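You operate a simulated robot arm through the tools that you are given. There is no shell and no other tool.

You run a simulated robot arm. Do the job below in one go: nothing can be reset, and whatever is moved stays where it is left.

Task
Scoop a ration into the green pan from the bucket that the white board names, and cover it.
Fine: one full scoop; put the blue scoop back empty; seat the green cover; spill none. Set down upright: blue scoop.

The check looks at the end state, three seconds after you hand in, the way a careful person would. Anything else that was tipped, shoved, dropped, spilled or broken makes it a failure. A push-on lid holds only when it is set on centred and level and pressed home; a screw cap is set on level and turned clockwise until tight.

Robot
A 6-joint arm with a two-finger parallel gripper, fixed in place. Base frame: the origin is at the foot of the arm, x ahead of it, y to its left, z up; the work surface is at about z = 140. Lengths are in mm, angles in rad, forces in N, time in s.
Its first joint turns from -2.897 to 2.897 rad. Payload 3.91 kg.
The TCP is the grasp point between the finger pads, 30 mm short of the fingertips. In the tool frame z runs along the fingers and y along their closing line. The gripper opens to 110 mm. The fingers are 20 mm wide and 10 mm thick; the gripper's body (48 by 112 mm) begins 55 mm behind the TCP.
Orientation is that of the tool frame in the base frame, as a unit quaternion [x, y, z, w]. With the fingers straight down and closing along the base's y, the tool's x points along the base's -x, its y along +y and its z along -z.

Tools
- The arm moves only by the tool apply_moves. Its argument "rows" is a list of rows, each an object of numbers (a shift or turn left out is 0, a gripper value left out holds the last): "fingers": the gripper command, from -1 (shut) to 1 (fully open), values between in proportion; "dx", "dy", "dz": the shift along the base's x, y, z in units of 40 mm (1.0 is 40 mm); "wx", "wy", "wz": the turn, a rotation vector about the base's x, y, z in units of 5 degrees (1.0 is 5 degrees). In form: [{"fingers": .., "dx": .., "dy": .., "dz": .., "wx": .., "wy": .., "wz": ..}, ...]. A call has 1 to 20 rows; each row shifts and turns the commanded pose from where the row before left it. A call with a number of a shift or a turn outside -1 to 1 is refused whole. Each row takes 0.2 s and may step no farther than 50 mm and 0.15 rad from the row before; otherwise, or with a gripper value out of range, the whole call is refused. Where a pose cannot be reached the arm comes as near as it can. A force on the tool above 40 N (or 10 N above the force at the start of the call, whichever is more), or a blocked arm, ends the call early, and 0.2 s more pass. Each finger travels about 108 mm/s and halts on what it meets, pressing with about 42 N; the grip force reading is that of the motor and also rises with nothing between the fingers. The clock runs only during rows and for 0.2 s after the last one: add rows that do not move to give the fingers time. The reply holds the time, the measured pose of the TCP, the force on the tool along the base axes, the opening and the grip force, in the units named above and with some noise, with the torque about the TCP (base axes, N m) and any sound that the robot's microphone picked up.
- Cameras (640 x 400 px; columns grow to the right, rows downward): "scene" is fixed at [219.4, -499.4, 1310.9]; the picture's right is [0.61, -0.80, 0.00], its down [-0.53, -0.40, -0.75] and it looks along [0.60, 0.45, -0.66] (base axes); focal length 265 px, centre (320, 200). "wrist" rides on the gripper at [72, 17, -103] in the tool frame; the picture's right is [-0.23, 0.97, 0.00], its down [-0.76, -0.18, -0.62] and it looks along [-0.61, -0.14, 0.78] (tool axes); focal length 222 px, centre (320, 200).
- grab_frame(camera): a new picture of that camera. No time passes.
- point_at(camera, pixels): for up to 12 pixels [column, row] of the newest picture of that camera ("zoom" is the newest enlarged one), the place [x, y, z] in the base frame of the surface seen there, good to about 3 mm. No time passes.
- zoom(camera, box): a new picture of the part [left, top, right, bottom] of that camera's present view, enlarged. No time passes.
- finish_job(): hands the job in; it is judged then, once.

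Leave the gripper open and the arm clear of the work at the hand-in unless told otherwise.

The tools are called after "Emit:" by a JSON object that holds its "op" and its "data". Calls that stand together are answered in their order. apply_moves: Moves the arm, as the interface text tells. Its arguments: {"type":"object","properties":{"rows":{"type":"array","items":{"type":"object","properties":{"fingers":{"type":"number"},"dx":{"type":"number"},"dy":{"type":"number"},"dz":{"type":"number"},"wx":{"type":"number"},"wy":{"type":"number"},"wz":{"type":"number"}}}}},"required":["rows"]} The other tools are called the same way: grab_frame (camera) takes a picture; point_at (camera, pixels) gives the place of the surface under pixels of a picture; zoom (camera, box) takes an enlarged picture of a part of a camera's view; finish_job () hands the job in.

At the start:

```text
t: 0.0
tcp_pos: [739.3, -106.2, 1081.6]
orientation: [0.0, 1.0, 0.0, -0.001]
ft_force: [-0.1, -0.3, -0.3]
moment: [0.02, 0.04, -0.01]
finger_gap: 109.8
gripper_force: 0.1
```

scene: 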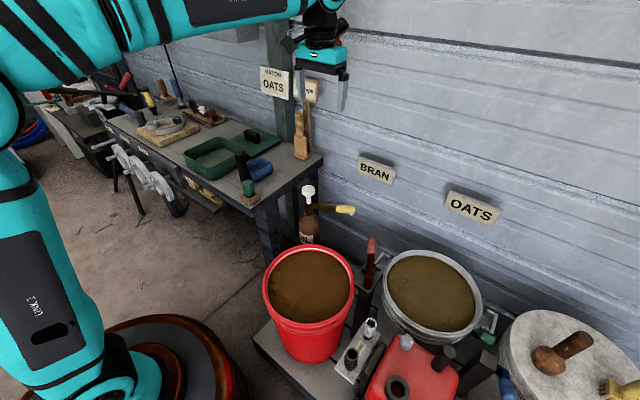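
wrist: 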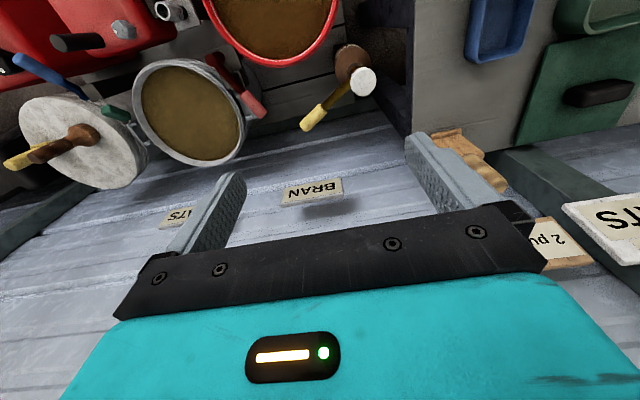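

The white board at about (274,82) seems to read "RATION OATS". The wall labels read BRAN at (375,171) and OATS at (471,207). I'll zoom in on the board, the buckets and the bench to read them properly.

Emit:
{"op": "zoom", "data": {"camera": "scene", "box": [240, 50, 340, 112]}}

Emit:
{"op": "zoom", "data": {"camera": "scene", "box": [240, 150, 640, 400]}}

Emit:
{"op": "zoom", "data": {"camera": "scene", "box": [100, 80, 340, 230]}}

```text
6.40 times, centred on (290, 81) of scene
```

zoom: 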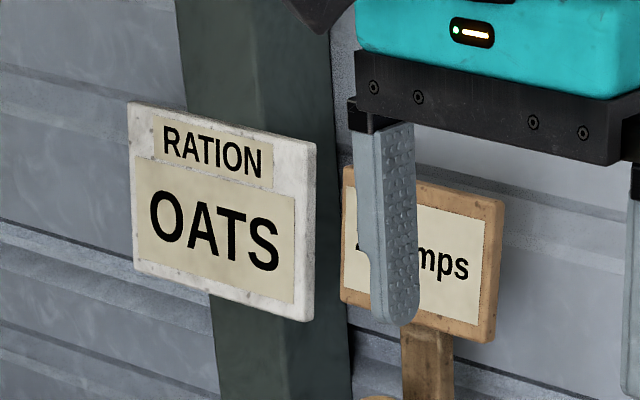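

```text
1.60 times, centred on (440, 275) of scene
```

zoom: 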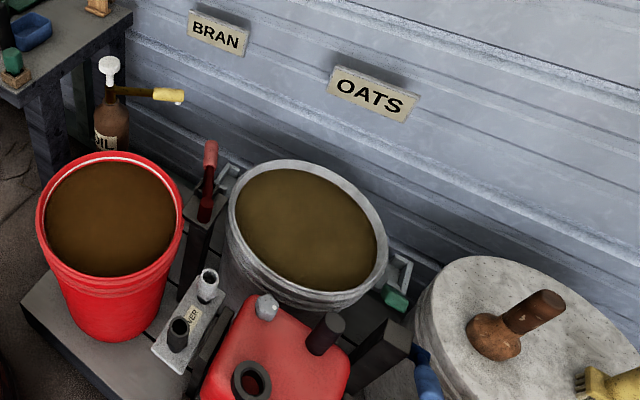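

```text
2.67 times, centred on (220, 155) of scene
```

zoom: 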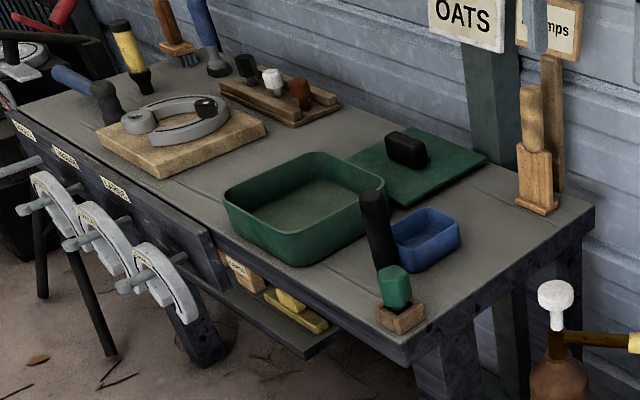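

The white board reads "RATION / OATS". A wooden sign says "... mps", probably "2 pumps". I need a closer look at the blue tray, the black handle and the green block to tell what the blue scoop actually is.

Emit:
{"op": "zoom", "data": {"camera": "scene", "box": [220, 140, 300, 210]}}

Emit:
{"op": "zoom", "data": {"camera": "scene", "box": [340, 230, 540, 400]}}

Emit:
{"op": "zoom", "data": {"camera": "scene", "box": [480, 290, 640, 400]}}

Emit:
{"op": "zoom", "data": {"camera": "wrist", "box": [0, 0, 320, 200]}}

Emit:
{"op": "zoom", "data": {"camera": "wrist", "box": [400, 0, 640, 150]}}

```text
5.71 times, centred on (260, 175) of scene
```

zoom: 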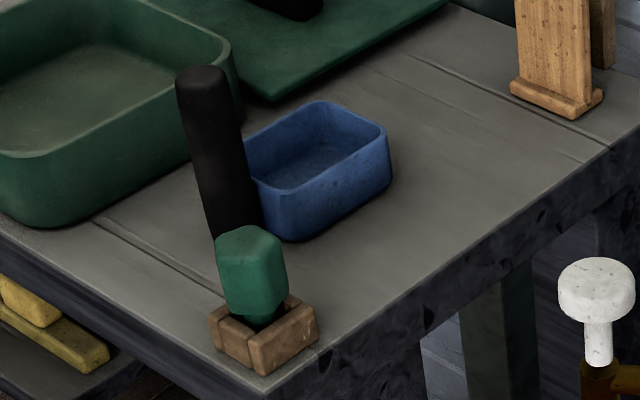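

```text
2.35 times, centred on (440, 315) of scene
```

zoom: 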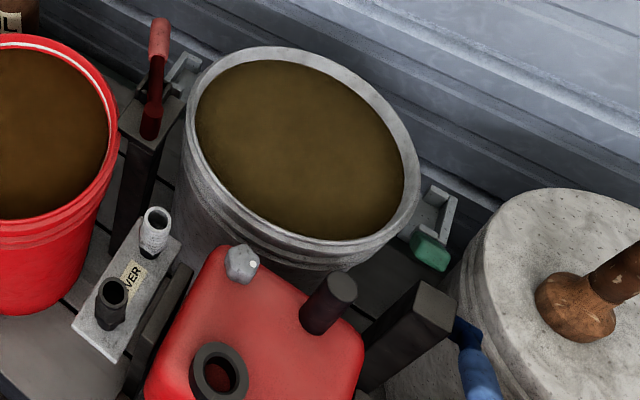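

```text
3.64 times, centred on (560, 345) of scene
```

zoom: 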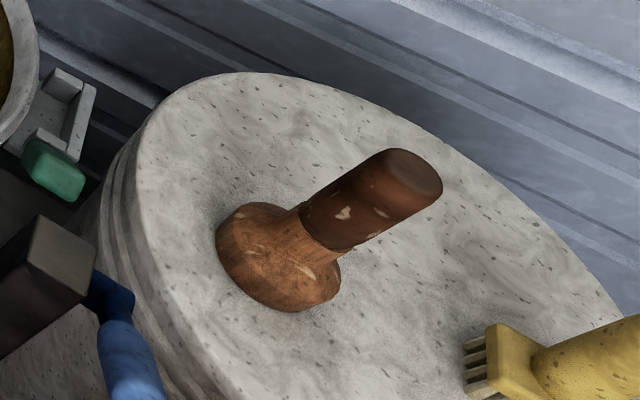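

```text
2.00 times, centred on (160, 100) of wrist
```

zoom: 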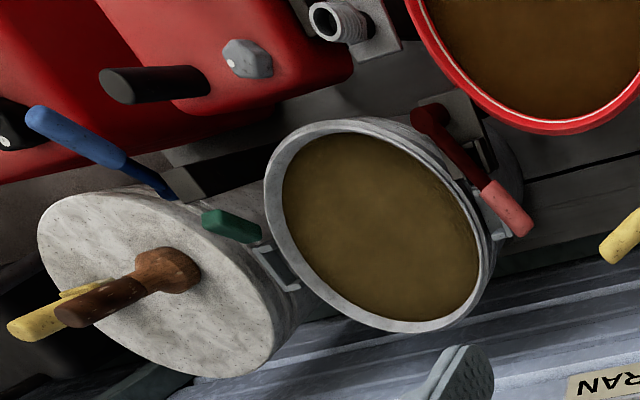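

```text
2.67 times, centred on (520, 75) of wrist
```

zoom: 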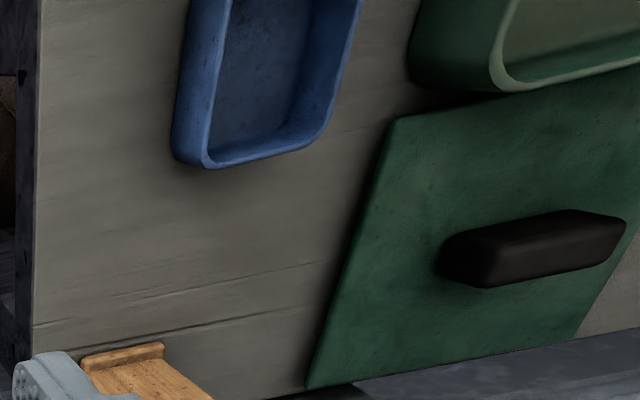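

The blue tray has a black handle that seems to rise from its near end, with a separate green-handled tool in a wooden block beside it. Next I'll measure points on the bench items in the scene view.

Emit:
{"op": "zoom", "data": {"camera": "scene", "box": [170, 120, 330, 220]}}

Emit:
{"op": "point_at", "data": {"camera": "scene", "pixels": [[310, 285], [430, 293], [268, 290], [355, 287], [310, 250], [310, 325], [385, 280], [482, 300], [430, 253], [430, 330], [471, 207], [375, 171]]}}

```text
4.00 times, centred on (250, 170) of scene
```

zoom: 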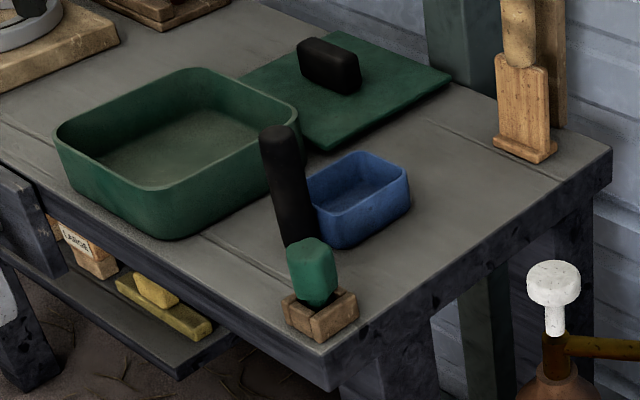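

```text
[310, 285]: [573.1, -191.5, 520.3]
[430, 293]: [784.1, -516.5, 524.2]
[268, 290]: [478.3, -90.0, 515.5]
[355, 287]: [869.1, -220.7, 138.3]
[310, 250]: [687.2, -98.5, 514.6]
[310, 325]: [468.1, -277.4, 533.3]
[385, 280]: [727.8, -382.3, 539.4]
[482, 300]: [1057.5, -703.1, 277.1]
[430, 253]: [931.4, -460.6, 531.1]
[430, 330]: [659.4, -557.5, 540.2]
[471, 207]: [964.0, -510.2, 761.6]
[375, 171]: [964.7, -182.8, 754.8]
```

The labels line up with the buckets. BRAN at y≈-183 is above the red bucket (centre about 573,-190), and OATS at y≈-510 is above the grey bucket (about 784,-516). So oats is the grey bucket. Now I'll measure the bench items using the zoom picture.

Emit:
{"op": "point_at", "data": {"camera": "zoom", "pixels": [[277, 132], [300, 240], [262, 150], [293, 200], [312, 183], [356, 155], [408, 182], [344, 215], [350, 190], [312, 250], [320, 320], [420, 250]]}}

Emit:
{"op": "point_at", "data": {"camera": "zoom", "pixels": [[57, 135], [170, 190], [298, 110], [188, 70], [180, 130], [174, 236], [330, 145], [345, 35], [450, 75], [245, 78], [302, 42], [355, 65]]}}

```text
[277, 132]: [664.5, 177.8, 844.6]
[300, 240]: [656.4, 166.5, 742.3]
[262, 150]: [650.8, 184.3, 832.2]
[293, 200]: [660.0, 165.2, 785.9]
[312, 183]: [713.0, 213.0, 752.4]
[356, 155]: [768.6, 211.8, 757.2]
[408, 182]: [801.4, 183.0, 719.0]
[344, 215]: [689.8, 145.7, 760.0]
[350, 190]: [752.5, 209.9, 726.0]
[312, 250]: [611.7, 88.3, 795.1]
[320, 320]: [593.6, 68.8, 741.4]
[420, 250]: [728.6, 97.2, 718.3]
```

```text
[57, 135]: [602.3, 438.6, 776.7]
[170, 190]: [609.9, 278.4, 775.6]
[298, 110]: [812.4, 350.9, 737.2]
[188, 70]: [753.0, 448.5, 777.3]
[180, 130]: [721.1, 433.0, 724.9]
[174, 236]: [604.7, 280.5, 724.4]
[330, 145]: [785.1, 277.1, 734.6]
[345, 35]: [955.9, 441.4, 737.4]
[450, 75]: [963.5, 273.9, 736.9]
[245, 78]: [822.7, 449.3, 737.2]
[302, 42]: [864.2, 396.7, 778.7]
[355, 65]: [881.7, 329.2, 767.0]
```

Bench top is at about z≈719. The pan spans roughly x 603–765, y 279–448, with its rim at about z=777. The cover lies at x 785–963, y 275–449. The scoop box is at about x 690–800, y 146–213, and its vertical handle is near (658,170) with its top at about z=845. I'll bring the empty gripper closer to the bench, keeping it high, for a better wrist view.

Emit:
{"op": "apply_moves", "data": {"rows": [{"fingers": 1, "dx": -0.64, "dy": 0.97}, {"dx": -0.64, "dy": 0.97}, {"dx": -0.64, "dy": 0.97}, {"dx": -0.64, "dy": 0.97}, {"dx": -0.64, "dy": 0.97}, {"dx": -0.64, "dy": 0.97}, {"dx": -0.64, "dy": 0.97}]}}

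Emit:
{"op": "grab_frame", "data": {"camera": "wrist"}}

Emit:
{"op": "grab_frame", "data": {"camera": "scene"}}

```text
t: 1.6
tcp_pos: [558.4, 166.0, 1080.7]
orientation: [0.001, 1.0, 0.001, 0.0]
ft_force: [0.9, -0.3, -0.2]
moment: [0.01, 0.02, 0.02]
finger_gap: 109.8
gripper_force: 0.0
```

```text
taken
```

wrist: 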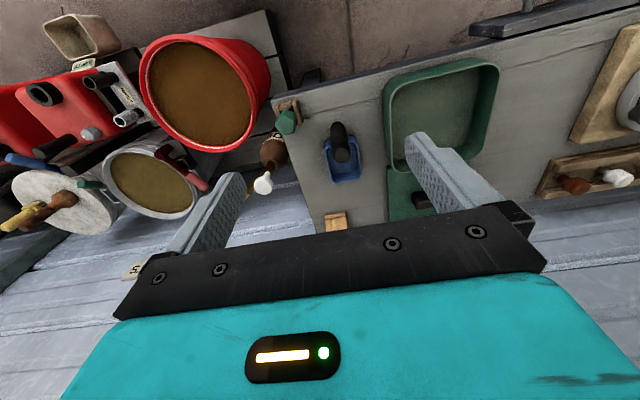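

```text
taken
```

scene: 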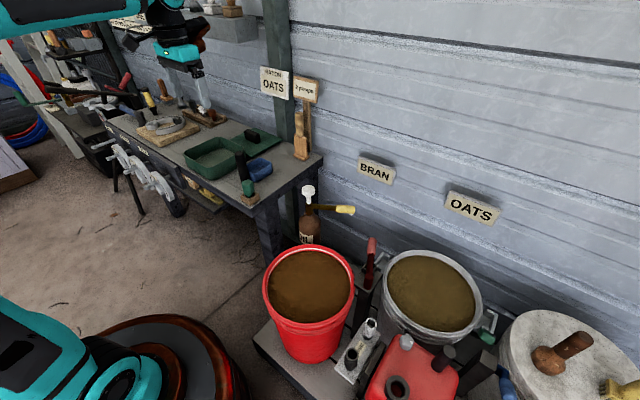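

The wrist view now shows the scoop at (342,150), the pan at (440,115) and the cover below it. I'll zoom in on those for shape and positions.

Emit:
{"op": "zoom", "data": {"camera": "wrist", "box": [260, 80, 420, 180]}}

Emit:
{"op": "point_at", "data": {"camera": "zoom", "pixels": [[318, 185], [340, 275], [320, 220], [350, 240], [275, 260], [395, 260], [290, 400], [400, 380], [345, 340], [120, 160], [100, 100], [220, 220]]}}

Emit:
{"op": "zoom", "data": {"camera": "wrist", "box": [370, 40, 530, 230]}}

Emit:
{"op": "zoom", "data": {"camera": "scene", "box": [170, 60, 330, 220]}}

```text
4.00 times, centred on (340, 130) of wrist
```

zoom: 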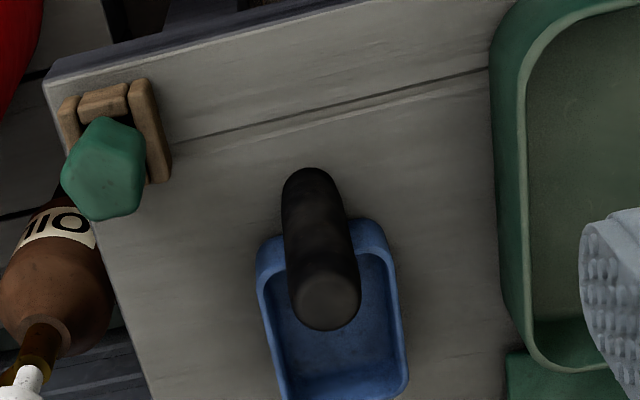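

```text
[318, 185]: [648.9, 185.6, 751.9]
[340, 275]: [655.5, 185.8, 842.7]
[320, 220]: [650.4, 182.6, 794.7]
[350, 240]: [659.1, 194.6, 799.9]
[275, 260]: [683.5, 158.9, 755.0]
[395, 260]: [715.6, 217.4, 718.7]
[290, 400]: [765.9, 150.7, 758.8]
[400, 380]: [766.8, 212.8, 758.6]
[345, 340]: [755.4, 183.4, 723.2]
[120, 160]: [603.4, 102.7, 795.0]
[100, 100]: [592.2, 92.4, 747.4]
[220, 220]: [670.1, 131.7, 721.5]
```

```text
2.11 times, centred on (450, 135) of wrist
```

zoom: 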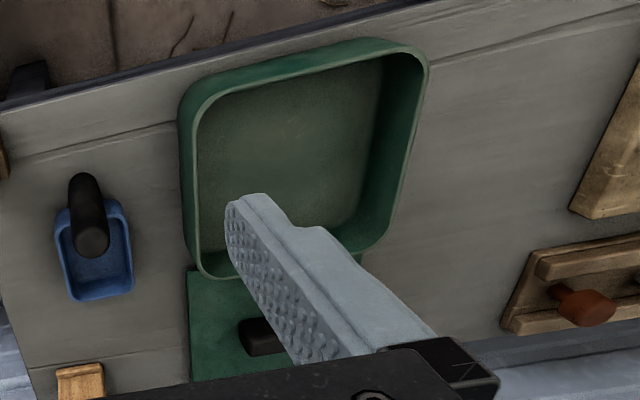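

```text
2.50 times, centred on (250, 140) of scene
```

zoom: 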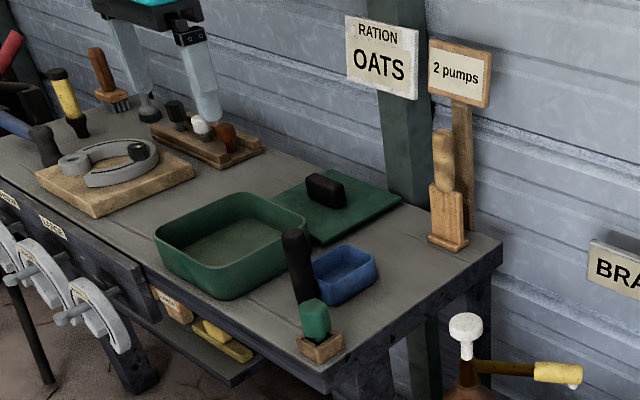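

The zoom shows a dark round handle standing just off the near end of the blue box. I'll pick finer points on the handle top and sides, and on the box rim, in the wrist frame.

Emit:
{"op": "point_at", "data": {"camera": "wrist", "pixels": [[341.5, 154], [333.5, 153], [349, 153], [341, 161], [340, 149], [331, 135], [347, 135], [338, 125], [325, 142], [358, 140], [362, 165], [327, 165]]}}

Emit:
{"op": "point_at", "data": {"camera": "scene", "pixels": [[259.5, 168], [251, 168], [270.5, 162], [256, 181], [244, 152], [240, 160], [248, 160], [243, 180], [252, 180], [245, 196], [249, 197], [248, 188]]}}

```text
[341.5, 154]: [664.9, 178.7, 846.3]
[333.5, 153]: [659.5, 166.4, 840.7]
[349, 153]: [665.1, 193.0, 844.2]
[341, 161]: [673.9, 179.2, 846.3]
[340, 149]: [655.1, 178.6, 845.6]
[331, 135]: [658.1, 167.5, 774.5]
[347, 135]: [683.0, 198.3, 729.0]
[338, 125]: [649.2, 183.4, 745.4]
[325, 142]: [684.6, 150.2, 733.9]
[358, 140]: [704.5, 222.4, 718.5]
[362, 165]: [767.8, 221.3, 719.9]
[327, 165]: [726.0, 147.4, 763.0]
```

```text
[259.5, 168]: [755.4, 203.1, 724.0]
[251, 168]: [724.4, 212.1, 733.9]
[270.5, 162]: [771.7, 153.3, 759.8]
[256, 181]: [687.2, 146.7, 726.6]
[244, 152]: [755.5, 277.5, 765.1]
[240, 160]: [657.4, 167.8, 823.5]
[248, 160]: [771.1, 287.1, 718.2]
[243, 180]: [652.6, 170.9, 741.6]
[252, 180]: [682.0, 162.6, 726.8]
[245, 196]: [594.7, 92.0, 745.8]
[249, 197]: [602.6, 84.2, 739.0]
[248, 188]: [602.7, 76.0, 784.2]
```

The handle's top centre is at (664,180,846), it is about 28 mm thick, and its base is at about z≈735. The box rim is at z≈759, spanning x≈683–783 and y≈147–213. Next I'll map the obstacles around the buckets and the wall in the scene view.

Emit:
{"op": "point_at", "data": {"camera": "scene", "pixels": [[307, 190], [345, 210], [308, 228], [371, 242], [367, 275], [492, 320], [487, 335], [445, 350], [300, 150], [303, 90], [272, 82], [440, 150]]}}

Emit:
{"op": "zoom", "data": {"camera": "scene", "box": [360, 230, 520, 350]}}

Emit:
{"op": "point_at", "data": {"camera": "zoom", "pixels": [[105, 120], [290, 95], [455, 370], [250, 395], [130, 130], [300, 110], [430, 340], [160, 290], [280, 230], [340, 180], [200, 200], [370, 320]]}}

```text
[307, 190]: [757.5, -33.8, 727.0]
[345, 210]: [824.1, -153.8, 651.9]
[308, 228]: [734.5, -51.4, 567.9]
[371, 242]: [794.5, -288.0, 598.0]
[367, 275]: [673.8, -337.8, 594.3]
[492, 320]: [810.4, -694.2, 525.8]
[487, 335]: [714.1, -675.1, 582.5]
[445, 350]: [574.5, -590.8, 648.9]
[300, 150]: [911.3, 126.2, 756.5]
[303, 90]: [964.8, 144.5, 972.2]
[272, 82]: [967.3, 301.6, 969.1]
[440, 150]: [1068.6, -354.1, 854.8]
```

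```text
3.33 times, centred on (440, 290) of scene
```

zoom: 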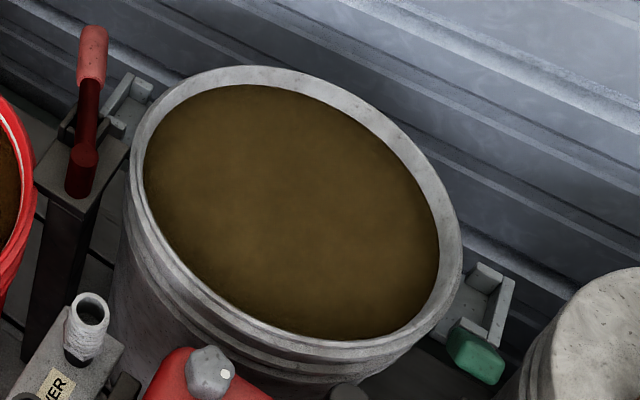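

```text
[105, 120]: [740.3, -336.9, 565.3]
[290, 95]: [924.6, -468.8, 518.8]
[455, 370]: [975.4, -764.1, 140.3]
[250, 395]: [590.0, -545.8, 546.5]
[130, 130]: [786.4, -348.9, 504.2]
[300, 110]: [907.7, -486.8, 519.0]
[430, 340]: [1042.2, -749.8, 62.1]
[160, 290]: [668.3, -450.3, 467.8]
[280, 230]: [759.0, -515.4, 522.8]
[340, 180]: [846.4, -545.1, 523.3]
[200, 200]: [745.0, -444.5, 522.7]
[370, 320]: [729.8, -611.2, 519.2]
```

The oats surface is level at about z≈522. Now I'll measure the grey bucket's rim and the edge of the grain.

Emit:
{"op": "point_at", "data": {"camera": "zoom", "pixels": [[136, 190], [240, 72], [380, 105], [452, 230], [440, 310], [330, 350], [220, 325], [152, 250], [150, 170], [435, 280], [250, 92], [325, 333]]}}

Emit:
{"op": "point_at", "data": {"camera": "scene", "pixels": [[366, 340], [350, 330], [350, 355], [372, 328], [405, 340], [395, 385], [540, 355], [575, 340], [505, 385], [440, 365], [340, 320], [300, 205]]}}

```text
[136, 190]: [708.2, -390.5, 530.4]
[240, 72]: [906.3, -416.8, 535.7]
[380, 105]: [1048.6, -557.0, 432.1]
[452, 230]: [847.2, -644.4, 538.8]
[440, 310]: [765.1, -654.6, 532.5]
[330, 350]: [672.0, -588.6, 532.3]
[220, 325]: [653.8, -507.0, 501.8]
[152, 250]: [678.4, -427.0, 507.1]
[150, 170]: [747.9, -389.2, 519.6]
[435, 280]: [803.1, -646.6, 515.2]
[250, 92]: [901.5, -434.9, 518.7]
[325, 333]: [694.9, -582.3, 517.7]
```

```text
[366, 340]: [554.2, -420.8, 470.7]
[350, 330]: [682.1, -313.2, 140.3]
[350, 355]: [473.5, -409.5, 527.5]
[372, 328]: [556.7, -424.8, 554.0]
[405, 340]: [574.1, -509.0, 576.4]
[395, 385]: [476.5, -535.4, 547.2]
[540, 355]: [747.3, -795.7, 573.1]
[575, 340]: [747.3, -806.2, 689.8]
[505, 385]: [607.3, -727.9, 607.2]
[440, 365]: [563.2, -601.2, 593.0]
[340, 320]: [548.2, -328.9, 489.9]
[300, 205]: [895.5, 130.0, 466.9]
```

The grey bucket's centre is about (796,-512). Its rim is at about z=539, with an inner radius of about 135, and the oats are near z=521. Before touching anything I'll test, empty-handed, whether the arm reaches over this bucket at the yaw I plan to use (scoop nose pointing back toward the base).

Emit:
{"op": "apply_moves", "data": {"rows": [{"fingers": 1, "dx": 0.297, "dy": -0.956, "dz": -0.294, "wz": 0.67}, {"dx": 0.297, "dy": -0.956, "dz": -0.294, "wz": 0.67}, {"dx": 0.297, "dy": -0.956, "dz": -0.294, "wz": 0.67}, {"dx": 0.297, "dy": -0.956, "dz": -0.294, "wz": 0.67}, {"dx": 0.297, "dy": -0.956, "dz": -0.294, "wz": 0.67}, {"dx": 0.297, "dy": -0.956, "dz": -0.294, "wz": 0.67}, {"dx": 0.297, "dy": -0.956, "dz": -0.294, "wz": 0.67}, {"dx": 0.297, "dy": -0.956, "dz": -0.294, "wz": 0.67}, {"dx": 0.297, "dy": -0.956, "dz": -0.294, "wz": 0.67}, {"dx": 0.297, "dy": -0.956, "dz": -0.294, "wz": 0.67}, {"dx": 0.297, "dy": -0.956, "dz": -0.294, "wz": 0.67}, {"dx": 0.297, "dy": -0.956, "dz": -0.294, "wz": 0.67}, {"dx": 0.297, "dy": -0.956, "dz": -0.294, "wz": 0.67}, {"dx": 0.297, "dy": -0.956, "dz": -0.294, "wz": 0.67}, {"dx": 0.297, "dy": -0.956, "dz": -0.294, "wz": 0.67}, {"dx": 0.297, "dy": -0.956, "dz": -0.294, "wz": 0.67}, {"dx": 0.297, "dy": -0.956, "dz": -0.294, "wz": 0.67}]}}

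Emit:
{"op": "grab_frame", "data": {"camera": "scene"}}

Emit:
{"op": "grab_frame", "data": {"camera": "wrist"}}

```text
t: 5.2
tcp_pos: [762.4, -483.9, 879.0]
orientation: [-0.477, 0.879, 0.001, -0.001]
ft_force: [-0.2, 1.0, 1.4]
moment: [-0.02, 0.01, 0.0]
finger_gap: 110.0
gripper_force: 0.1
```

```text
taken
```

scene: 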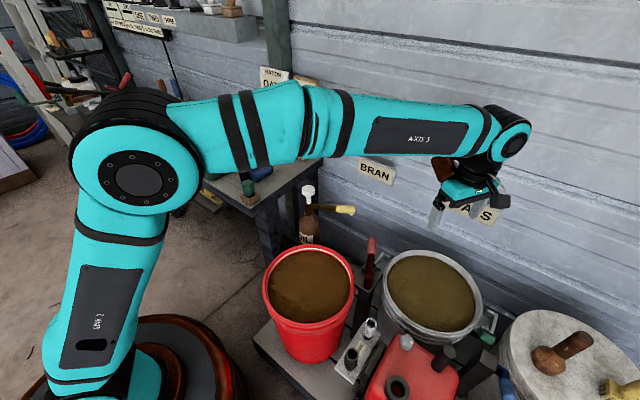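

```text
taken
```

wrist: 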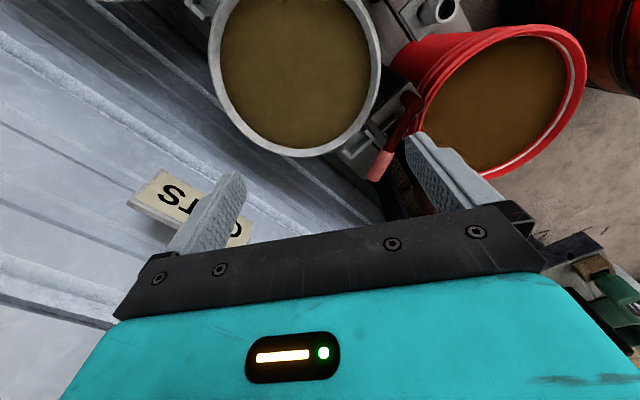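

The arm reaches there at yaw +57°. Next I'll test the farther, lower position with the nose-down tilt I need for scooping, well above the rim.

Emit:
{"op": "apply_moves", "data": {"rows": [{"fingers": 1, "dx": 0.44, "dy": -0.33, "dz": -0.8}, {"dx": 0.44, "dy": -0.33, "dz": -0.8}, {"dx": 0.44, "dy": -0.33, "dz": -0.8}, {"dx": 0.44, "dy": -0.33, "dz": -0.8}, {"dx": 0.44, "dy": -0.33, "dz": -0.8}, {}]}}

Emit:
{"op": "apply_moves", "data": {"rows": [{"wx": -0.545, "wy": -0.839}, {"wx": -0.545, "wy": -0.839}, {"wx": -0.545, "wy": -0.839}, {"wx": -0.545, "wy": -0.839}, {"wx": -0.545, "wy": -0.839}, {"wx": -0.545, "wy": -0.839}, {"wx": -0.545, "wy": -0.839}, {"wx": -0.545, "wy": -0.839}, {}]}}

Emit:
{"op": "grab_frame", "data": {"camera": "scene"}}

Emit:
{"op": "grab_frame", "data": {"camera": "wrist"}}

```text
t: 6.6
tcp_pos: [851.5, -549.6, 717.6]
orientation: [-0.476, 0.879, 0.001, 0.0]
ft_force: [0.0, -0.1, 0.3]
moment: [0.0, 0.0, -0.01]
finger_gap: 110.1
gripper_force: 0.0
```

```text
t: 8.6
tcp_pos: [849.6, -549.9, 720.6]
orientation: [-0.448, 0.825, -0.302, 0.164]
ft_force: [0.0, 0.1, -0.4]
moment: [0.01, 0.01, -0.02]
finger_gap: 109.8
gripper_force: 0.1
```

```text
taken
```

scene: 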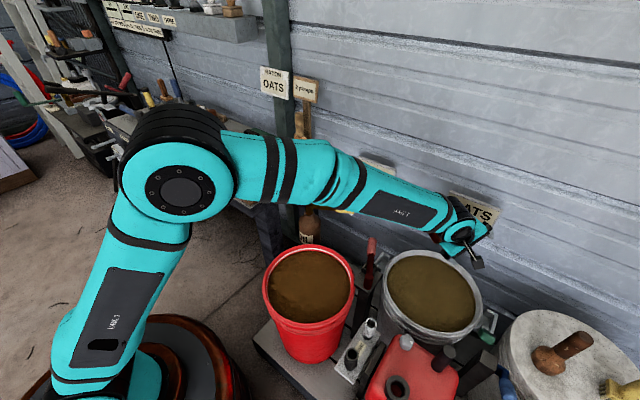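

```text
taken
```

wrist: 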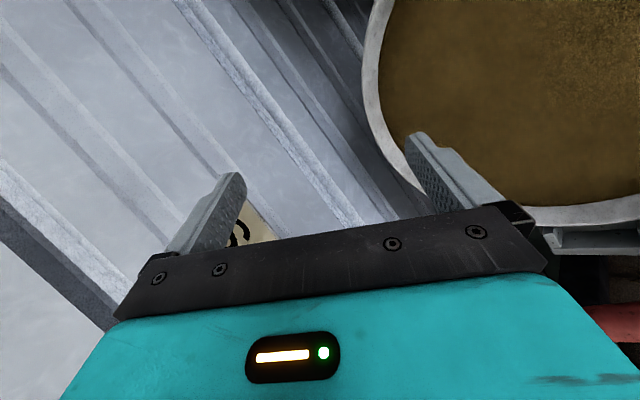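

The arm reaches the scooping pose with a 40° tilt. Now I'll test the pouring pose over the pan, still empty-handed. First I untilt and rise away from the bucket, then swing to the bench side.

Emit:
{"op": "apply_moves", "data": {"rows": [{"fingers": 1, "wx": 0.545, "wy": 0.839, "dx": -0.5, "dy": 0.3, "dz": 0.6}, {"wx": 0.545, "wy": 0.839, "dx": -0.5, "dy": 0.3, "dz": 0.6}, {"wx": 0.545, "wy": 0.839, "dx": -0.5, "dy": 0.3, "dz": 0.6}, {"wx": 0.545, "wy": 0.839, "dx": -0.5, "dy": 0.3, "dz": 0.6}, {"wx": 0.545, "wy": 0.839, "dx": -0.5, "dy": 0.3, "dz": 0.6}, {"wx": 0.545, "wy": 0.839, "dx": -0.5, "dy": 0.3, "dz": 0.6}, {"wx": 0.545, "wy": 0.839, "dx": -0.5, "dy": 0.3, "dz": 0.6}, {"wx": 0.545, "wy": 0.839, "dx": -0.5, "dy": 0.3, "dz": 0.6}]}}

Emit:
{"op": "apply_moves", "data": {"rows": [{"dx": -0.155, "dy": 0.94, "dz": 0.12, "wz": 0.61}, {"dx": -0.155, "dy": 0.94, "dz": 0.12, "wz": 0.61}, {"dx": -0.155, "dy": 0.94, "dz": 0.12, "wz": 0.61}, {"dx": -0.155, "dy": 0.94, "dz": 0.12, "wz": 0.61}, {"dx": -0.155, "dy": 0.94, "dz": 0.12, "wz": 0.61}, {"dx": -0.155, "dy": 0.94, "dz": 0.12, "wz": 0.61}, {"dx": -0.155, "dy": 0.94, "dz": 0.12, "wz": 0.61}, {"dx": -0.155, "dy": 0.94, "dz": 0.12, "wz": 0.61}, {"dx": -0.155, "dy": 0.94, "dz": 0.12, "wz": 0.61}, {"dx": -0.155, "dy": 0.94, "dz": 0.12, "wz": 0.61}, {"dx": -0.155, "dy": 0.94, "dz": 0.12, "wz": 0.61}, {"dx": -0.155, "dy": 0.94, "dz": 0.12, "wz": 0.61}, {"dx": -0.155, "dy": 0.94, "dz": 0.12, "wz": 0.61}, {"dx": -0.155, "dy": 0.94, "dz": 0.12, "wz": 0.61}, {"dx": -0.155, "dy": 0.94, "dz": 0.12, "wz": 0.61}, {"dx": -0.155, "dy": 0.94, "dz": 0.12, "wz": 0.61}, {"dx": -0.155, "dy": 0.94, "dz": 0.12, "wz": 0.61}, {"dx": -0.155, "dy": 0.94, "dz": 0.12, "wz": 0.61}, {"dx": -0.155, "dy": 0.94, "dz": 0.12, "wz": 0.61}, {"dx": -0.155, "dy": 0.94, "dz": 0.12, "wz": 0.61}]}}

Emit:
{"op": "apply_moves", "data": {"rows": [{"wx": 0.469, "wy": -0.883}, {"wx": 0.469, "wy": -0.883}, {"wx": 0.469, "wy": -0.883}, {"wx": 0.469, "wy": -0.883}, {"wx": 0.469, "wy": -0.883}, {"wx": 0.469, "wy": -0.883}, {"wx": 0.469, "wy": -0.883}, {"wx": 0.469, "wy": -0.883}, {"wx": 0.469, "wy": -0.883}, {"wx": 0.469, "wy": -0.883}, {"wx": 0.469, "wy": -0.883}, {"wx": 0.469, "wy": -0.883}, {"wx": 0.469, "wy": -0.883}, {"wx": 0.469, "wy": -0.883}, {"wx": 0.469, "wy": -0.883}, {"wx": 0.469, "wy": -0.883}, {"wx": 0.469, "wy": -0.883}, {"wx": 0.469, "wy": -0.883}]}}

Emit:
{"op": "grab_frame", "data": {"camera": "scene"}}

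```text
t: 10.4
tcp_pos: [688.9, -455.0, 909.6]
orientation: [-0.477, 0.879, 0.001, 0.0]
ft_force: [0.7, 0.0, -0.3]
moment: [0.02, 0.02, 0.01]
finger_gap: 110.1
gripper_force: 0.0
```

```text
t: 14.6
tcp_pos: [565.1, 298.9, 1010.6]
orientation: [0.857, -0.516, -0.001, 0.0]
ft_force: [0.4, 1.1, 0.3]
moment: [-0.03, -0.01, 0.03]
finger_gap: 109.7
gripper_force: 0.1
```

```text
t: 18.4
tcp_pos: [567.8, 292.1, 1006.4]
orientation: [0.638, -0.4, 0.353, -0.556]
ft_force: [-0.4, 0.8, 0.8]
moment: [-0.04, 0.0, 0.0]
finger_gap: 110.1
gripper_force: 0.1
out of reach, approached as far as the arm can: row 15, 16
```

```text
taken
```

scene: 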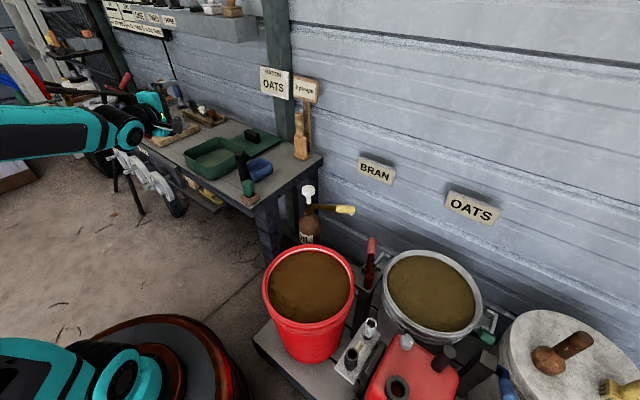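

Tool-horizontal is nearly reached, though two rows were flagged out of reach. I'll let it settle and check the pose, then try tilting further.

Emit:
{"op": "apply_moves", "data": {"rows": [{}, {}]}}

Emit:
{"op": "apply_moves", "data": {"rows": [{"wx": 0.469, "wy": -0.883}, {"wx": 0.469, "wy": -0.883}, {"wx": 0.469, "wy": -0.883}, {"wx": 0.469, "wy": -0.883}, {}]}}

Emit:
{"op": "grab_frame", "data": {"camera": "wrist"}}

```text
t: 19.0
tcp_pos: [568.5, 294.5, 1008.1]
orientation: [0.64, -0.399, 0.352, -0.554]
ft_force: [0.3, -1.2, 0.5]
moment: [0.02, 0.02, 0.03]
finger_gap: 109.9
gripper_force: 0.2
```

```text
t: 20.2
tcp_pos: [550.6, 318.0, 1012.6]
orientation: [-0.529, 0.34, -0.414, 0.658]
ft_force: [-0.3, -0.1, 0.6]
moment: [0.03, -0.01, -0.01]
finger_gap: 110.1
gripper_force: 0.0
out of reach, approached as far as the arm can: row 2, 3, 4
```

```text
taken
```

wrist: 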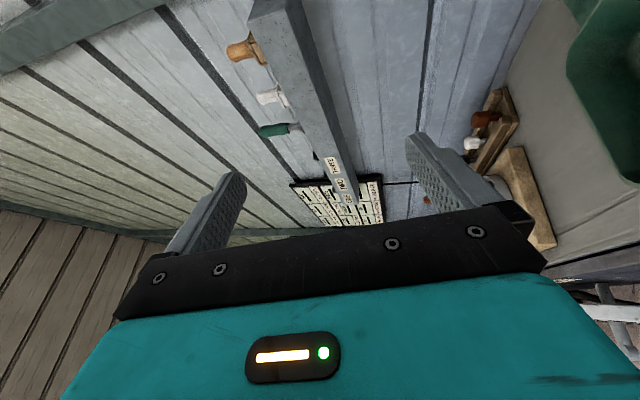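

Tool-horizontal is about the limit with the nose aimed straight at the base, because the wrist gets too close in. A nose azimuth of about 147° (front-left), the same as at the bucket, should give the wrist more room. I'll untilt, turn the yaw back to +57° and test that.

Emit:
{"op": "apply_moves", "data": {"rows": [{"wx": -0.469, "wy": 0.883}, {"wx": -0.469, "wy": 0.883}, {"wx": -0.469, "wy": 0.883}, {"wx": -0.469, "wy": 0.883}, {"wx": -0.469, "wy": 0.883}, {"wx": -0.469, "wy": 0.883}, {"wx": -0.469, "wy": 0.883}, {"wx": -0.469, "wy": 0.883}, {"wx": -0.469, "wy": 0.883}, {"wx": -0.469, "wy": 0.883}, {"wx": -0.469, "wy": 0.883}, {"wx": -0.469, "wy": 0.883}, {"wx": -0.469, "wy": 0.883}, {"wx": -0.469, "wy": 0.883}, {"wx": -0.469, "wy": 0.883}, {"wx": -0.469, "wy": 0.883}, {"wx": -0.469, "wy": 0.883}, {"wx": -0.469, "wy": 0.883}, {}]}}

```text
t: 24.2
tcp_pos: [549.7, 317.4, 1012.2]
orientation: [0.85, -0.515, 0.072, -0.079]
ft_force: [-0.3, 0.6, 0.0]
moment: [0.02, 0.04, -0.03]
finger_gap: 109.7
gripper_force: 0.0
```

The commanded pose follows the reached pose, so about 12° of tilt remains. I'll remove it, then yaw back by −61° while shifting to about (605,412).

Emit:
{"op": "apply_moves", "data": {"rows": [{"wx": -0.231, "wy": 0.786}, {"wx": -0.231, "wy": 0.786}, {"wx": -0.231, "wy": 0.786}, {"dx": 0.106, "dy": 0.183, "wz": -0.94}, {"dx": 0.106, "dy": 0.183, "wz": -0.94}, {"dx": 0.106, "dy": 0.183, "wz": -0.94}, {"dx": 0.106, "dy": 0.183, "wz": -0.94}, {"dx": 0.106, "dy": 0.183, "wz": -0.94}, {"dx": 0.106, "dy": 0.183, "wz": -0.94}, {"dx": 0.106, "dy": 0.183, "wz": -0.94}, {"dx": 0.106, "dy": 0.183, "wz": -0.94}, {"dx": 0.106, "dy": 0.183, "wz": -0.94}, {"dx": 0.106, "dy": 0.183, "wz": -0.94}, {"dx": 0.106, "dy": 0.183, "wz": -0.94}, {"dx": 0.106, "dy": 0.183, "wz": -0.94}, {"dx": 0.106, "dy": 0.183, "wz": -0.94}, {}]}}

Emit:
{"op": "grab_frame", "data": {"camera": "scene"}}

```text
t: 27.8
tcp_pos: [603.8, 411.9, 1013.6]
orientation: [-0.473, 0.881, -0.001, 0.002]
ft_force: [-0.4, -0.2, -0.2]
moment: [-0.01, 0.0, 0.03]
finger_gap: 109.8
gripper_force: 0.0
```

```text
taken
```

scene: 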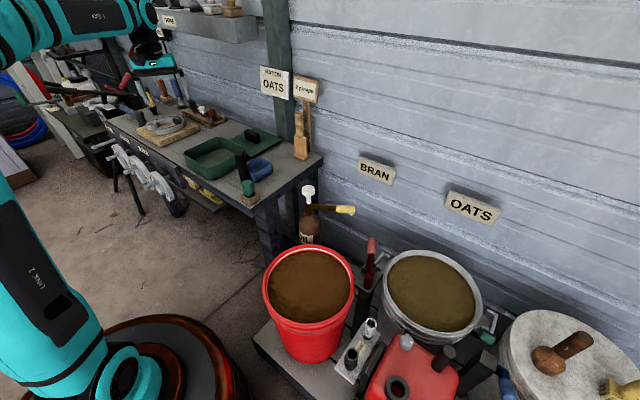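

The tool is level at yaw about 56.5°. Now I'll tilt step by step toward pouring with the nose at azimuth 147°.

Emit:
{"op": "apply_moves", "data": {"rows": [{"wx": -0.545, "wy": -0.839}, {"wx": -0.545, "wy": -0.839}, {"wx": -0.545, "wy": -0.839}, {"wx": -0.545, "wy": -0.839}, {"wx": -0.545, "wy": -0.839}, {"wx": -0.545, "wy": -0.839}, {"wx": -0.545, "wy": -0.839}, {"wx": -0.545, "wy": -0.839}, {"wx": -0.545, "wy": -0.839}, {"wx": -0.545, "wy": -0.839}, {"wx": -0.545, "wy": -0.839}, {"wx": -0.545, "wy": -0.839}, {"wx": -0.545, "wy": -0.839}, {"wx": -0.545, "wy": -0.839}, {"wx": -0.545, "wy": -0.839}, {"wx": -0.545, "wy": -0.839}, {"wx": -0.545, "wy": -0.839}, {"wx": -0.545, "wy": -0.839}, {}]}}

Emit:
{"op": "apply_moves", "data": {"rows": [{"wx": -0.545, "wy": -0.839}, {"wx": -0.545, "wy": -0.839}, {"wx": -0.545, "wy": -0.839}, {"wx": -0.545, "wy": -0.839}, {"wx": -0.545, "wy": -0.839}, {"wx": -0.545, "wy": -0.839}, {"wx": -0.545, "wy": -0.839}, {"wx": -0.545, "wy": -0.839}, {"wx": -0.545, "wy": -0.839}, {}]}}

Emit:
{"op": "grab_frame", "data": {"camera": "scene"}}

Emit:
{"op": "grab_frame", "data": {"camera": "wrist"}}

```text
t: 31.8
tcp_pos: [605.2, 411.4, 1013.1]
orientation: [0.336, -0.62, 0.621, -0.341]
ft_force: [-0.4, -1.4, -0.9]
moment: [0.01, -0.04, 0.02]
finger_gap: 110.1
gripper_force: 0.0
```

```text
t: 34.0
tcp_pos: [606.5, 411.2, 1012.8]
orientation: [0.181, -0.334, 0.812, -0.444]
ft_force: [-0.9, 0.8, 0.2]
moment: [0.03, -0.02, -0.02]
finger_gap: 109.8
gripper_force: 0.0
```

```text
taken
```

scene: 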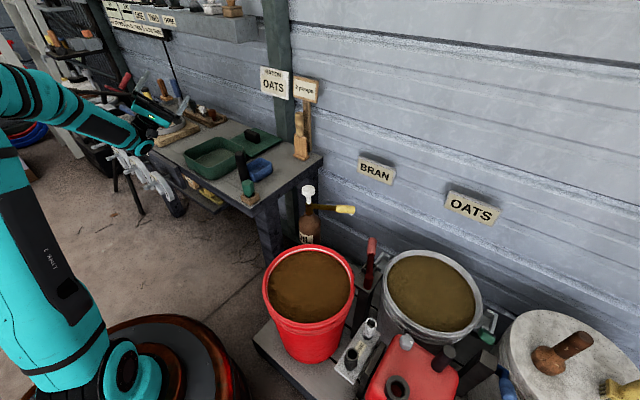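

```text
taken
```

wrist: 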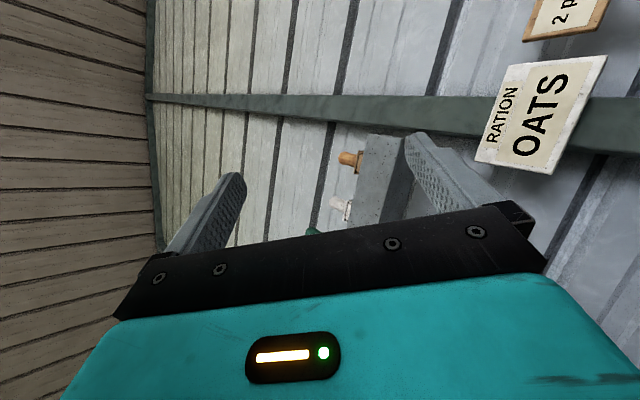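

The full 135° pour tilt is reachable at this yaw. I'll check what sits at the front-left of the bench, where the wrist will dip during pouring.

Emit:
{"op": "point_at", "data": {"camera": "scene", "pixels": [[165, 187], [150, 178], [130, 165], [185, 178], [205, 170], [160, 163], [180, 210], [200, 200], [250, 206], [210, 175], [140, 210], [240, 195]]}}

Emit:
{"op": "zoom", "data": {"camera": "scene", "box": [80, 80, 280, 230]}}

```text
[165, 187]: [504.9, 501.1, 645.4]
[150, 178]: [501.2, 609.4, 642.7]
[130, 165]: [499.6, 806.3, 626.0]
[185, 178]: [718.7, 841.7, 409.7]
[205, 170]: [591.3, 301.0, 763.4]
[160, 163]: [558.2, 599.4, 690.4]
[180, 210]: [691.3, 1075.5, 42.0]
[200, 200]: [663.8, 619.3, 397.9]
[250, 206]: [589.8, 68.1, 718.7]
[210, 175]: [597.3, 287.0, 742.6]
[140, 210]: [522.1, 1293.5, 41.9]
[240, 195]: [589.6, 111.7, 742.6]
```

```text
2.67 times, centred on (180, 155) of scene
```

zoom: 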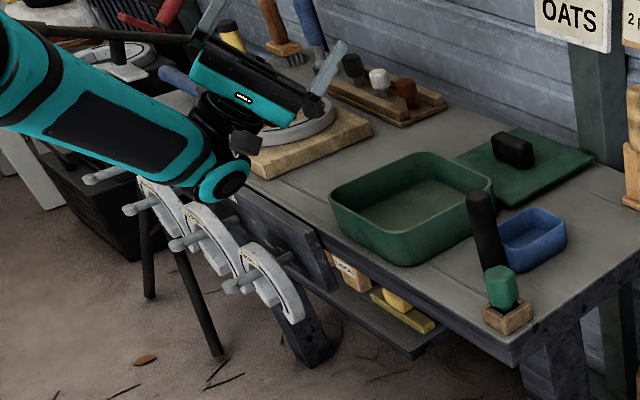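

Horseshoes hang at about x≈500, y≥470, z≤700, so I'll pour with the nose azimuth near 170° to keep the wrist clear of them. The tests are done. Now I'll untilt fully and go grasp the scoop.

Emit:
{"op": "apply_moves", "data": {"rows": [{"wx": 0.545, "wy": 0.839}, {"wx": 0.545, "wy": 0.839}, {"wx": 0.545, "wy": 0.839}, {"wx": 0.545, "wy": 0.839}, {"wx": 0.545, "wy": 0.839}, {"wx": 0.545, "wy": 0.839}, {"wx": 0.545, "wy": 0.839}, {"wx": 0.545, "wy": 0.839}, {"wx": 0.545, "wy": 0.839}, {"wx": 0.545, "wy": 0.839}, {"wx": 0.545, "wy": 0.839}, {"wx": 0.545, "wy": 0.839}, {"wx": 0.545, "wy": 0.839}, {"wx": 0.545, "wy": 0.839}, {"wx": 0.545, "wy": 0.839}, {"wx": 0.545, "wy": 0.839}, {"wx": 0.545, "wy": 0.839}, {"wx": 0.545, "wy": 0.839}]}}

Emit:
{"op": "apply_moves", "data": {"rows": [{"wx": 0.545, "wy": 0.839}, {"wx": 0.545, "wy": 0.839}, {"wx": 0.545, "wy": 0.839}, {"wx": 0.545, "wy": 0.839}, {"wx": 0.545, "wy": 0.839}, {"wx": 0.545, "wy": 0.839}, {"wx": 0.545, "wy": 0.839}, {"wx": 0.545, "wy": 0.839}, {"wx": 0.545, "wy": 0.839}, {}]}}

Emit:
{"op": "apply_moves", "data": {"rows": [{"wz": -0.98, "dx": 0.1, "dy": -0.4}, {"wz": -0.98, "dx": 0.1, "dy": -0.4}, {"wz": -0.98, "dx": 0.1, "dy": -0.4}, {"wz": -0.98, "dx": 0.1, "dy": -0.4}, {"wz": -0.98, "dx": 0.1, "dy": -0.4}, {"wz": -0.98, "dx": 0.1, "dy": -0.4}, {"wz": -0.98, "dx": 0.1, "dy": -0.4}, {"wz": -0.98, "dx": 0.1, "dy": -0.4}, {"wz": -0.98, "dx": 0.1, "dy": -0.4}, {"wz": -0.98, "dx": 0.1, "dy": -0.4}, {"wz": -0.98, "dx": 0.1, "dy": -0.4}, {"wz": -0.98, "dx": 0.1, "dy": -0.4}, {"wz": -0.98, "dx": 0.1, "dy": -0.4}, {"wz": -0.98, "dx": 0.1, "dy": -0.4}, {"wz": -0.98, "dx": 0.1, "dy": -0.4}]}}

Emit:
{"op": "apply_moves", "data": {"rows": [{"wz": -0.98}, {"wz": -0.98}, {"wz": -0.98}, {"wz": -0.98}, {"wz": -0.98}, {"wz": -0.98}, {"wz": -0.98}, {"wz": -0.98}, {"wz": -0.98}, {"wz": -0.98}, {"wz": -0.98}, {"wz": -0.98}, {"wz": -0.98}, {"wz": -0.98}, {"wz": -0.98}, {}]}}

Emit:
{"op": "grab_frame", "data": {"camera": "scene"}}

Emit:
{"op": "grab_frame", "data": {"camera": "wrist"}}

```text
t: 37.8
tcp_pos: [604.4, 412.1, 1012.0]
orientation: [-0.439, 0.813, -0.335, 0.186]
ft_force: [-0.4, -0.7, -0.7]
moment: [0.02, 0.04, 0.0]
finger_gap: 110.0
gripper_force: 0.0
```

```text
t: 40.0
tcp_pos: [606.3, 411.1, 1013.0]
orientation: [-0.474, 0.88, 0.002, 0.002]
ft_force: [-0.1, 0.3, 0.8]
moment: [0.0, 0.01, -0.01]
finger_gap: 110.0
gripper_force: 0.0
```

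```text
t: 43.2
tcp_pos: [664.5, 171.7, 1013.5]
orientation: [0.148, 0.989, -0.001, 0.001]
ft_force: [0.2, -0.6, 0.1]
moment: [-0.01, -0.01, 0.0]
finger_gap: 110.2
gripper_force: 0.1
```

```text
t: 46.6
tcp_pos: [666.0, 171.5, 1012.9]
orientation: [0.71, 0.704, -0.002, 0.001]
ft_force: [0.3, 0.2, -0.7]
moment: [0.0, 0.04, -0.01]
finger_gap: 110.2
gripper_force: 0.0
```

```text
taken
```

scene: 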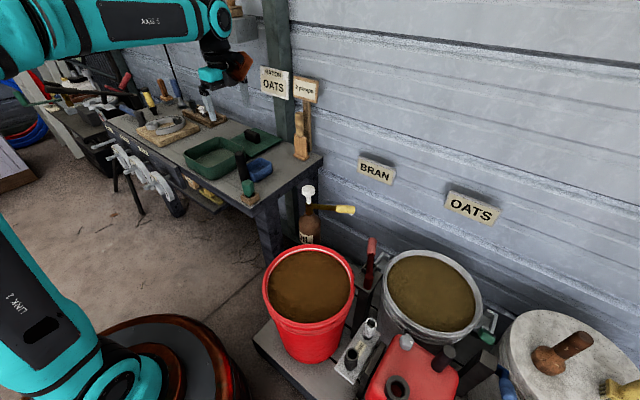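

```text
taken
```

wrist: 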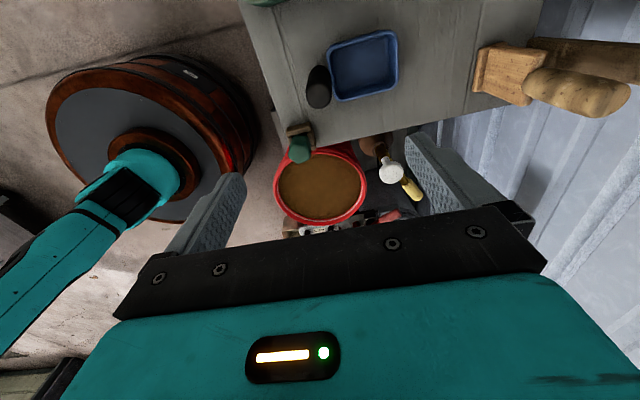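

The tool is now at yaw about −90°, above the scoop, and the wrist camera sees it at (350,75). I'll zoom in and measure the handle and box accurately.

Emit:
{"op": "zoom", "data": {"camera": "wrist", "box": [280, 20, 420, 120]}}

Emit:
{"op": "point_at", "data": {"camera": "zoom", "pixels": [[175, 220], [115, 215], [235, 215], [175, 205], [175, 380], [270, 170], [230, 140], [215, 270], [240, 360], [530, 290], [500, 60], [380, 200]]}}

```text
4.00 times, centred on (350, 70) of wrist
```

zoom: 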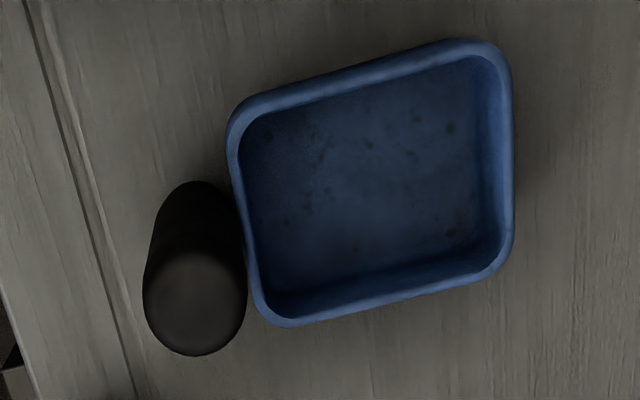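

```text
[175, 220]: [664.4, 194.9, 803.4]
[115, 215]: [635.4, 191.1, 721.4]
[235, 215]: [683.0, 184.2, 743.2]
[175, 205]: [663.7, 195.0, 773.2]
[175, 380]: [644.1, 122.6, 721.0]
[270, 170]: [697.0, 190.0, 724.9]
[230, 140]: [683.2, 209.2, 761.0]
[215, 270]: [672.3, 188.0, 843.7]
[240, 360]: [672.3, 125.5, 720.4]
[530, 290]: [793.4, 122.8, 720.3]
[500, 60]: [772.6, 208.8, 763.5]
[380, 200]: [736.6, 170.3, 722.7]
```

Emit:
{"op": "point_at", "data": {"camera": "zoom", "pixels": [[197, 300], [150, 300], [240, 300], [195, 350], [195, 265], [260, 310], [490, 265], [250, 105], [490, 55], [505, 160], [240, 220], [240, 250]]}}

```text
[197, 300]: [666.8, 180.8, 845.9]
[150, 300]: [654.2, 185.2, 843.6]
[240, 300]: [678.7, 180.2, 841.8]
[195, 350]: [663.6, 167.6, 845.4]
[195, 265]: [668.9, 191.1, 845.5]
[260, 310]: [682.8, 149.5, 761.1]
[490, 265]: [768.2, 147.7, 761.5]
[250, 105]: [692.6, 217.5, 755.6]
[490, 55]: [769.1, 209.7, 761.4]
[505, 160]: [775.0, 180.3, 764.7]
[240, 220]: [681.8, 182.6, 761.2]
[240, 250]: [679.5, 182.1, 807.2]
```

The handle centre is (666.5,180) with radius about 13. The box rim is at z≈761, rear at x≈681 and nose at x≈776. I'll align and half-close the fingers to about a 55 mm gap. Then I'll go down to TCP z≈860, just above the handle top, and look.

Emit:
{"op": "apply_moves", "data": {"rows": [{"fingers": 0.05, "dx": 0.0, "dy": 0.21, "dz": -0.8, "wz": 0.1}, {"dz": -0.8}, {"dz": -0.8}, {"dz": -0.8}, {"dz": -0.6}, {}]}}

Emit:
{"op": "grab_frame", "data": {"camera": "wrist"}}

Emit:
{"op": "zoom", "data": {"camera": "scene", "box": [180, 70, 320, 220]}}

```text
t: 48.0
tcp_pos: [664.3, 178.8, 860.5]
orientation: [0.706, 0.708, -0.003, 0.001]
ft_force: [0.8, 0.8, 0.0]
moment: [0.0, 0.0, 0.03]
finger_gap: 57.8
gripper_force: 0.1
```

```text
taken
```

wrist: 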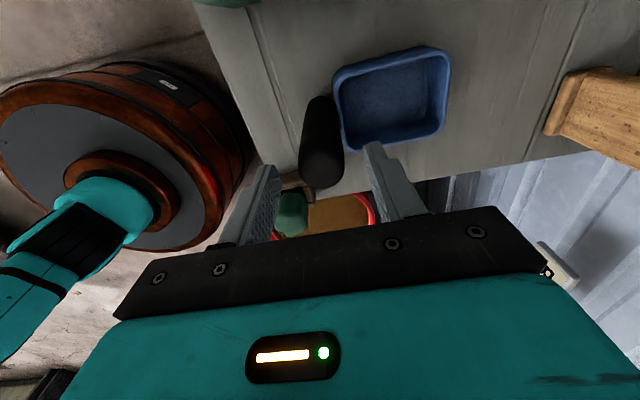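

```text
2.67 times, centred on (250, 145) of scene
```

zoom: 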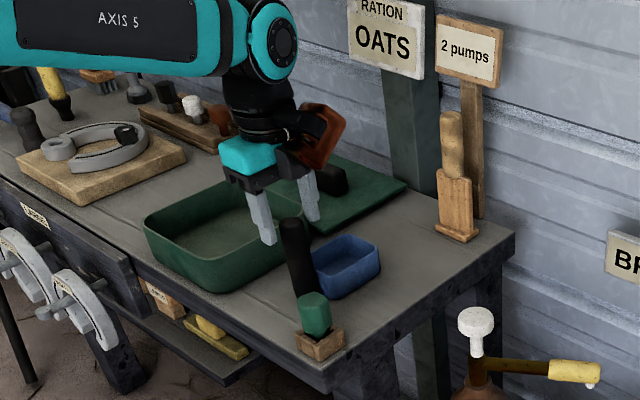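

Both fingers straddle the handle as intended. Finger tips project at (232,160) and (247,152), with the handle top at (238,152). I'll go down to TCP z≈803 and then close.

Emit:
{"op": "apply_moves", "data": {"rows": [{"dx": 0.04, "dy": 0.02, "dz": -0.5}, {"dz": -0.5}, {"dz": -0.42}, {}]}}

Emit:
{"op": "grab_frame", "data": {"camera": "wrist"}}

Emit:
{"op": "zoom", "data": {"camera": "scene", "box": [200, 100, 300, 210]}}

```text
t: 49.0
tcp_pos: [667.4, 180.5, 804.2]
orientation: [0.706, 0.708, -0.003, 0.0]
ft_force: [-0.3, 0.1, 0.3]
moment: [0.01, 0.04, 0.03]
finger_gap: 57.9
gripper_force: 0.0
```

```text
taken
```

wrist: 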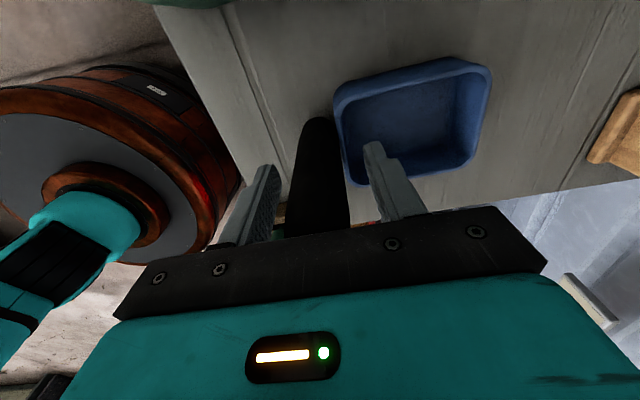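

```text
3.64 times, centred on (250, 155) of scene
```

zoom: 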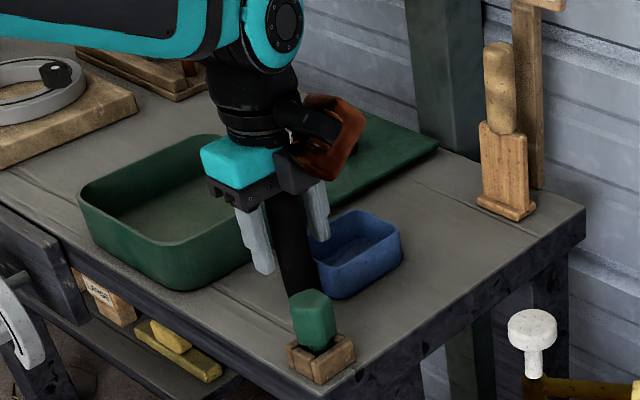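

The handle is centred between the fingers with no contact force. I'll close the gripper and give it time.

Emit:
{"op": "apply_moves", "data": {"rows": [{"fingers": -1}, {}, {}, {}]}}

```text
t: 50.0
tcp_pos: [666.3, 181.1, 805.4]
orientation: [0.706, 0.708, -0.002, 0.001]
ft_force: [1.0, -0.2, 2.1]
moment: [-0.01, -0.44, 0.0]
finger_gap: 31.3
gripper_force: 41.9
```

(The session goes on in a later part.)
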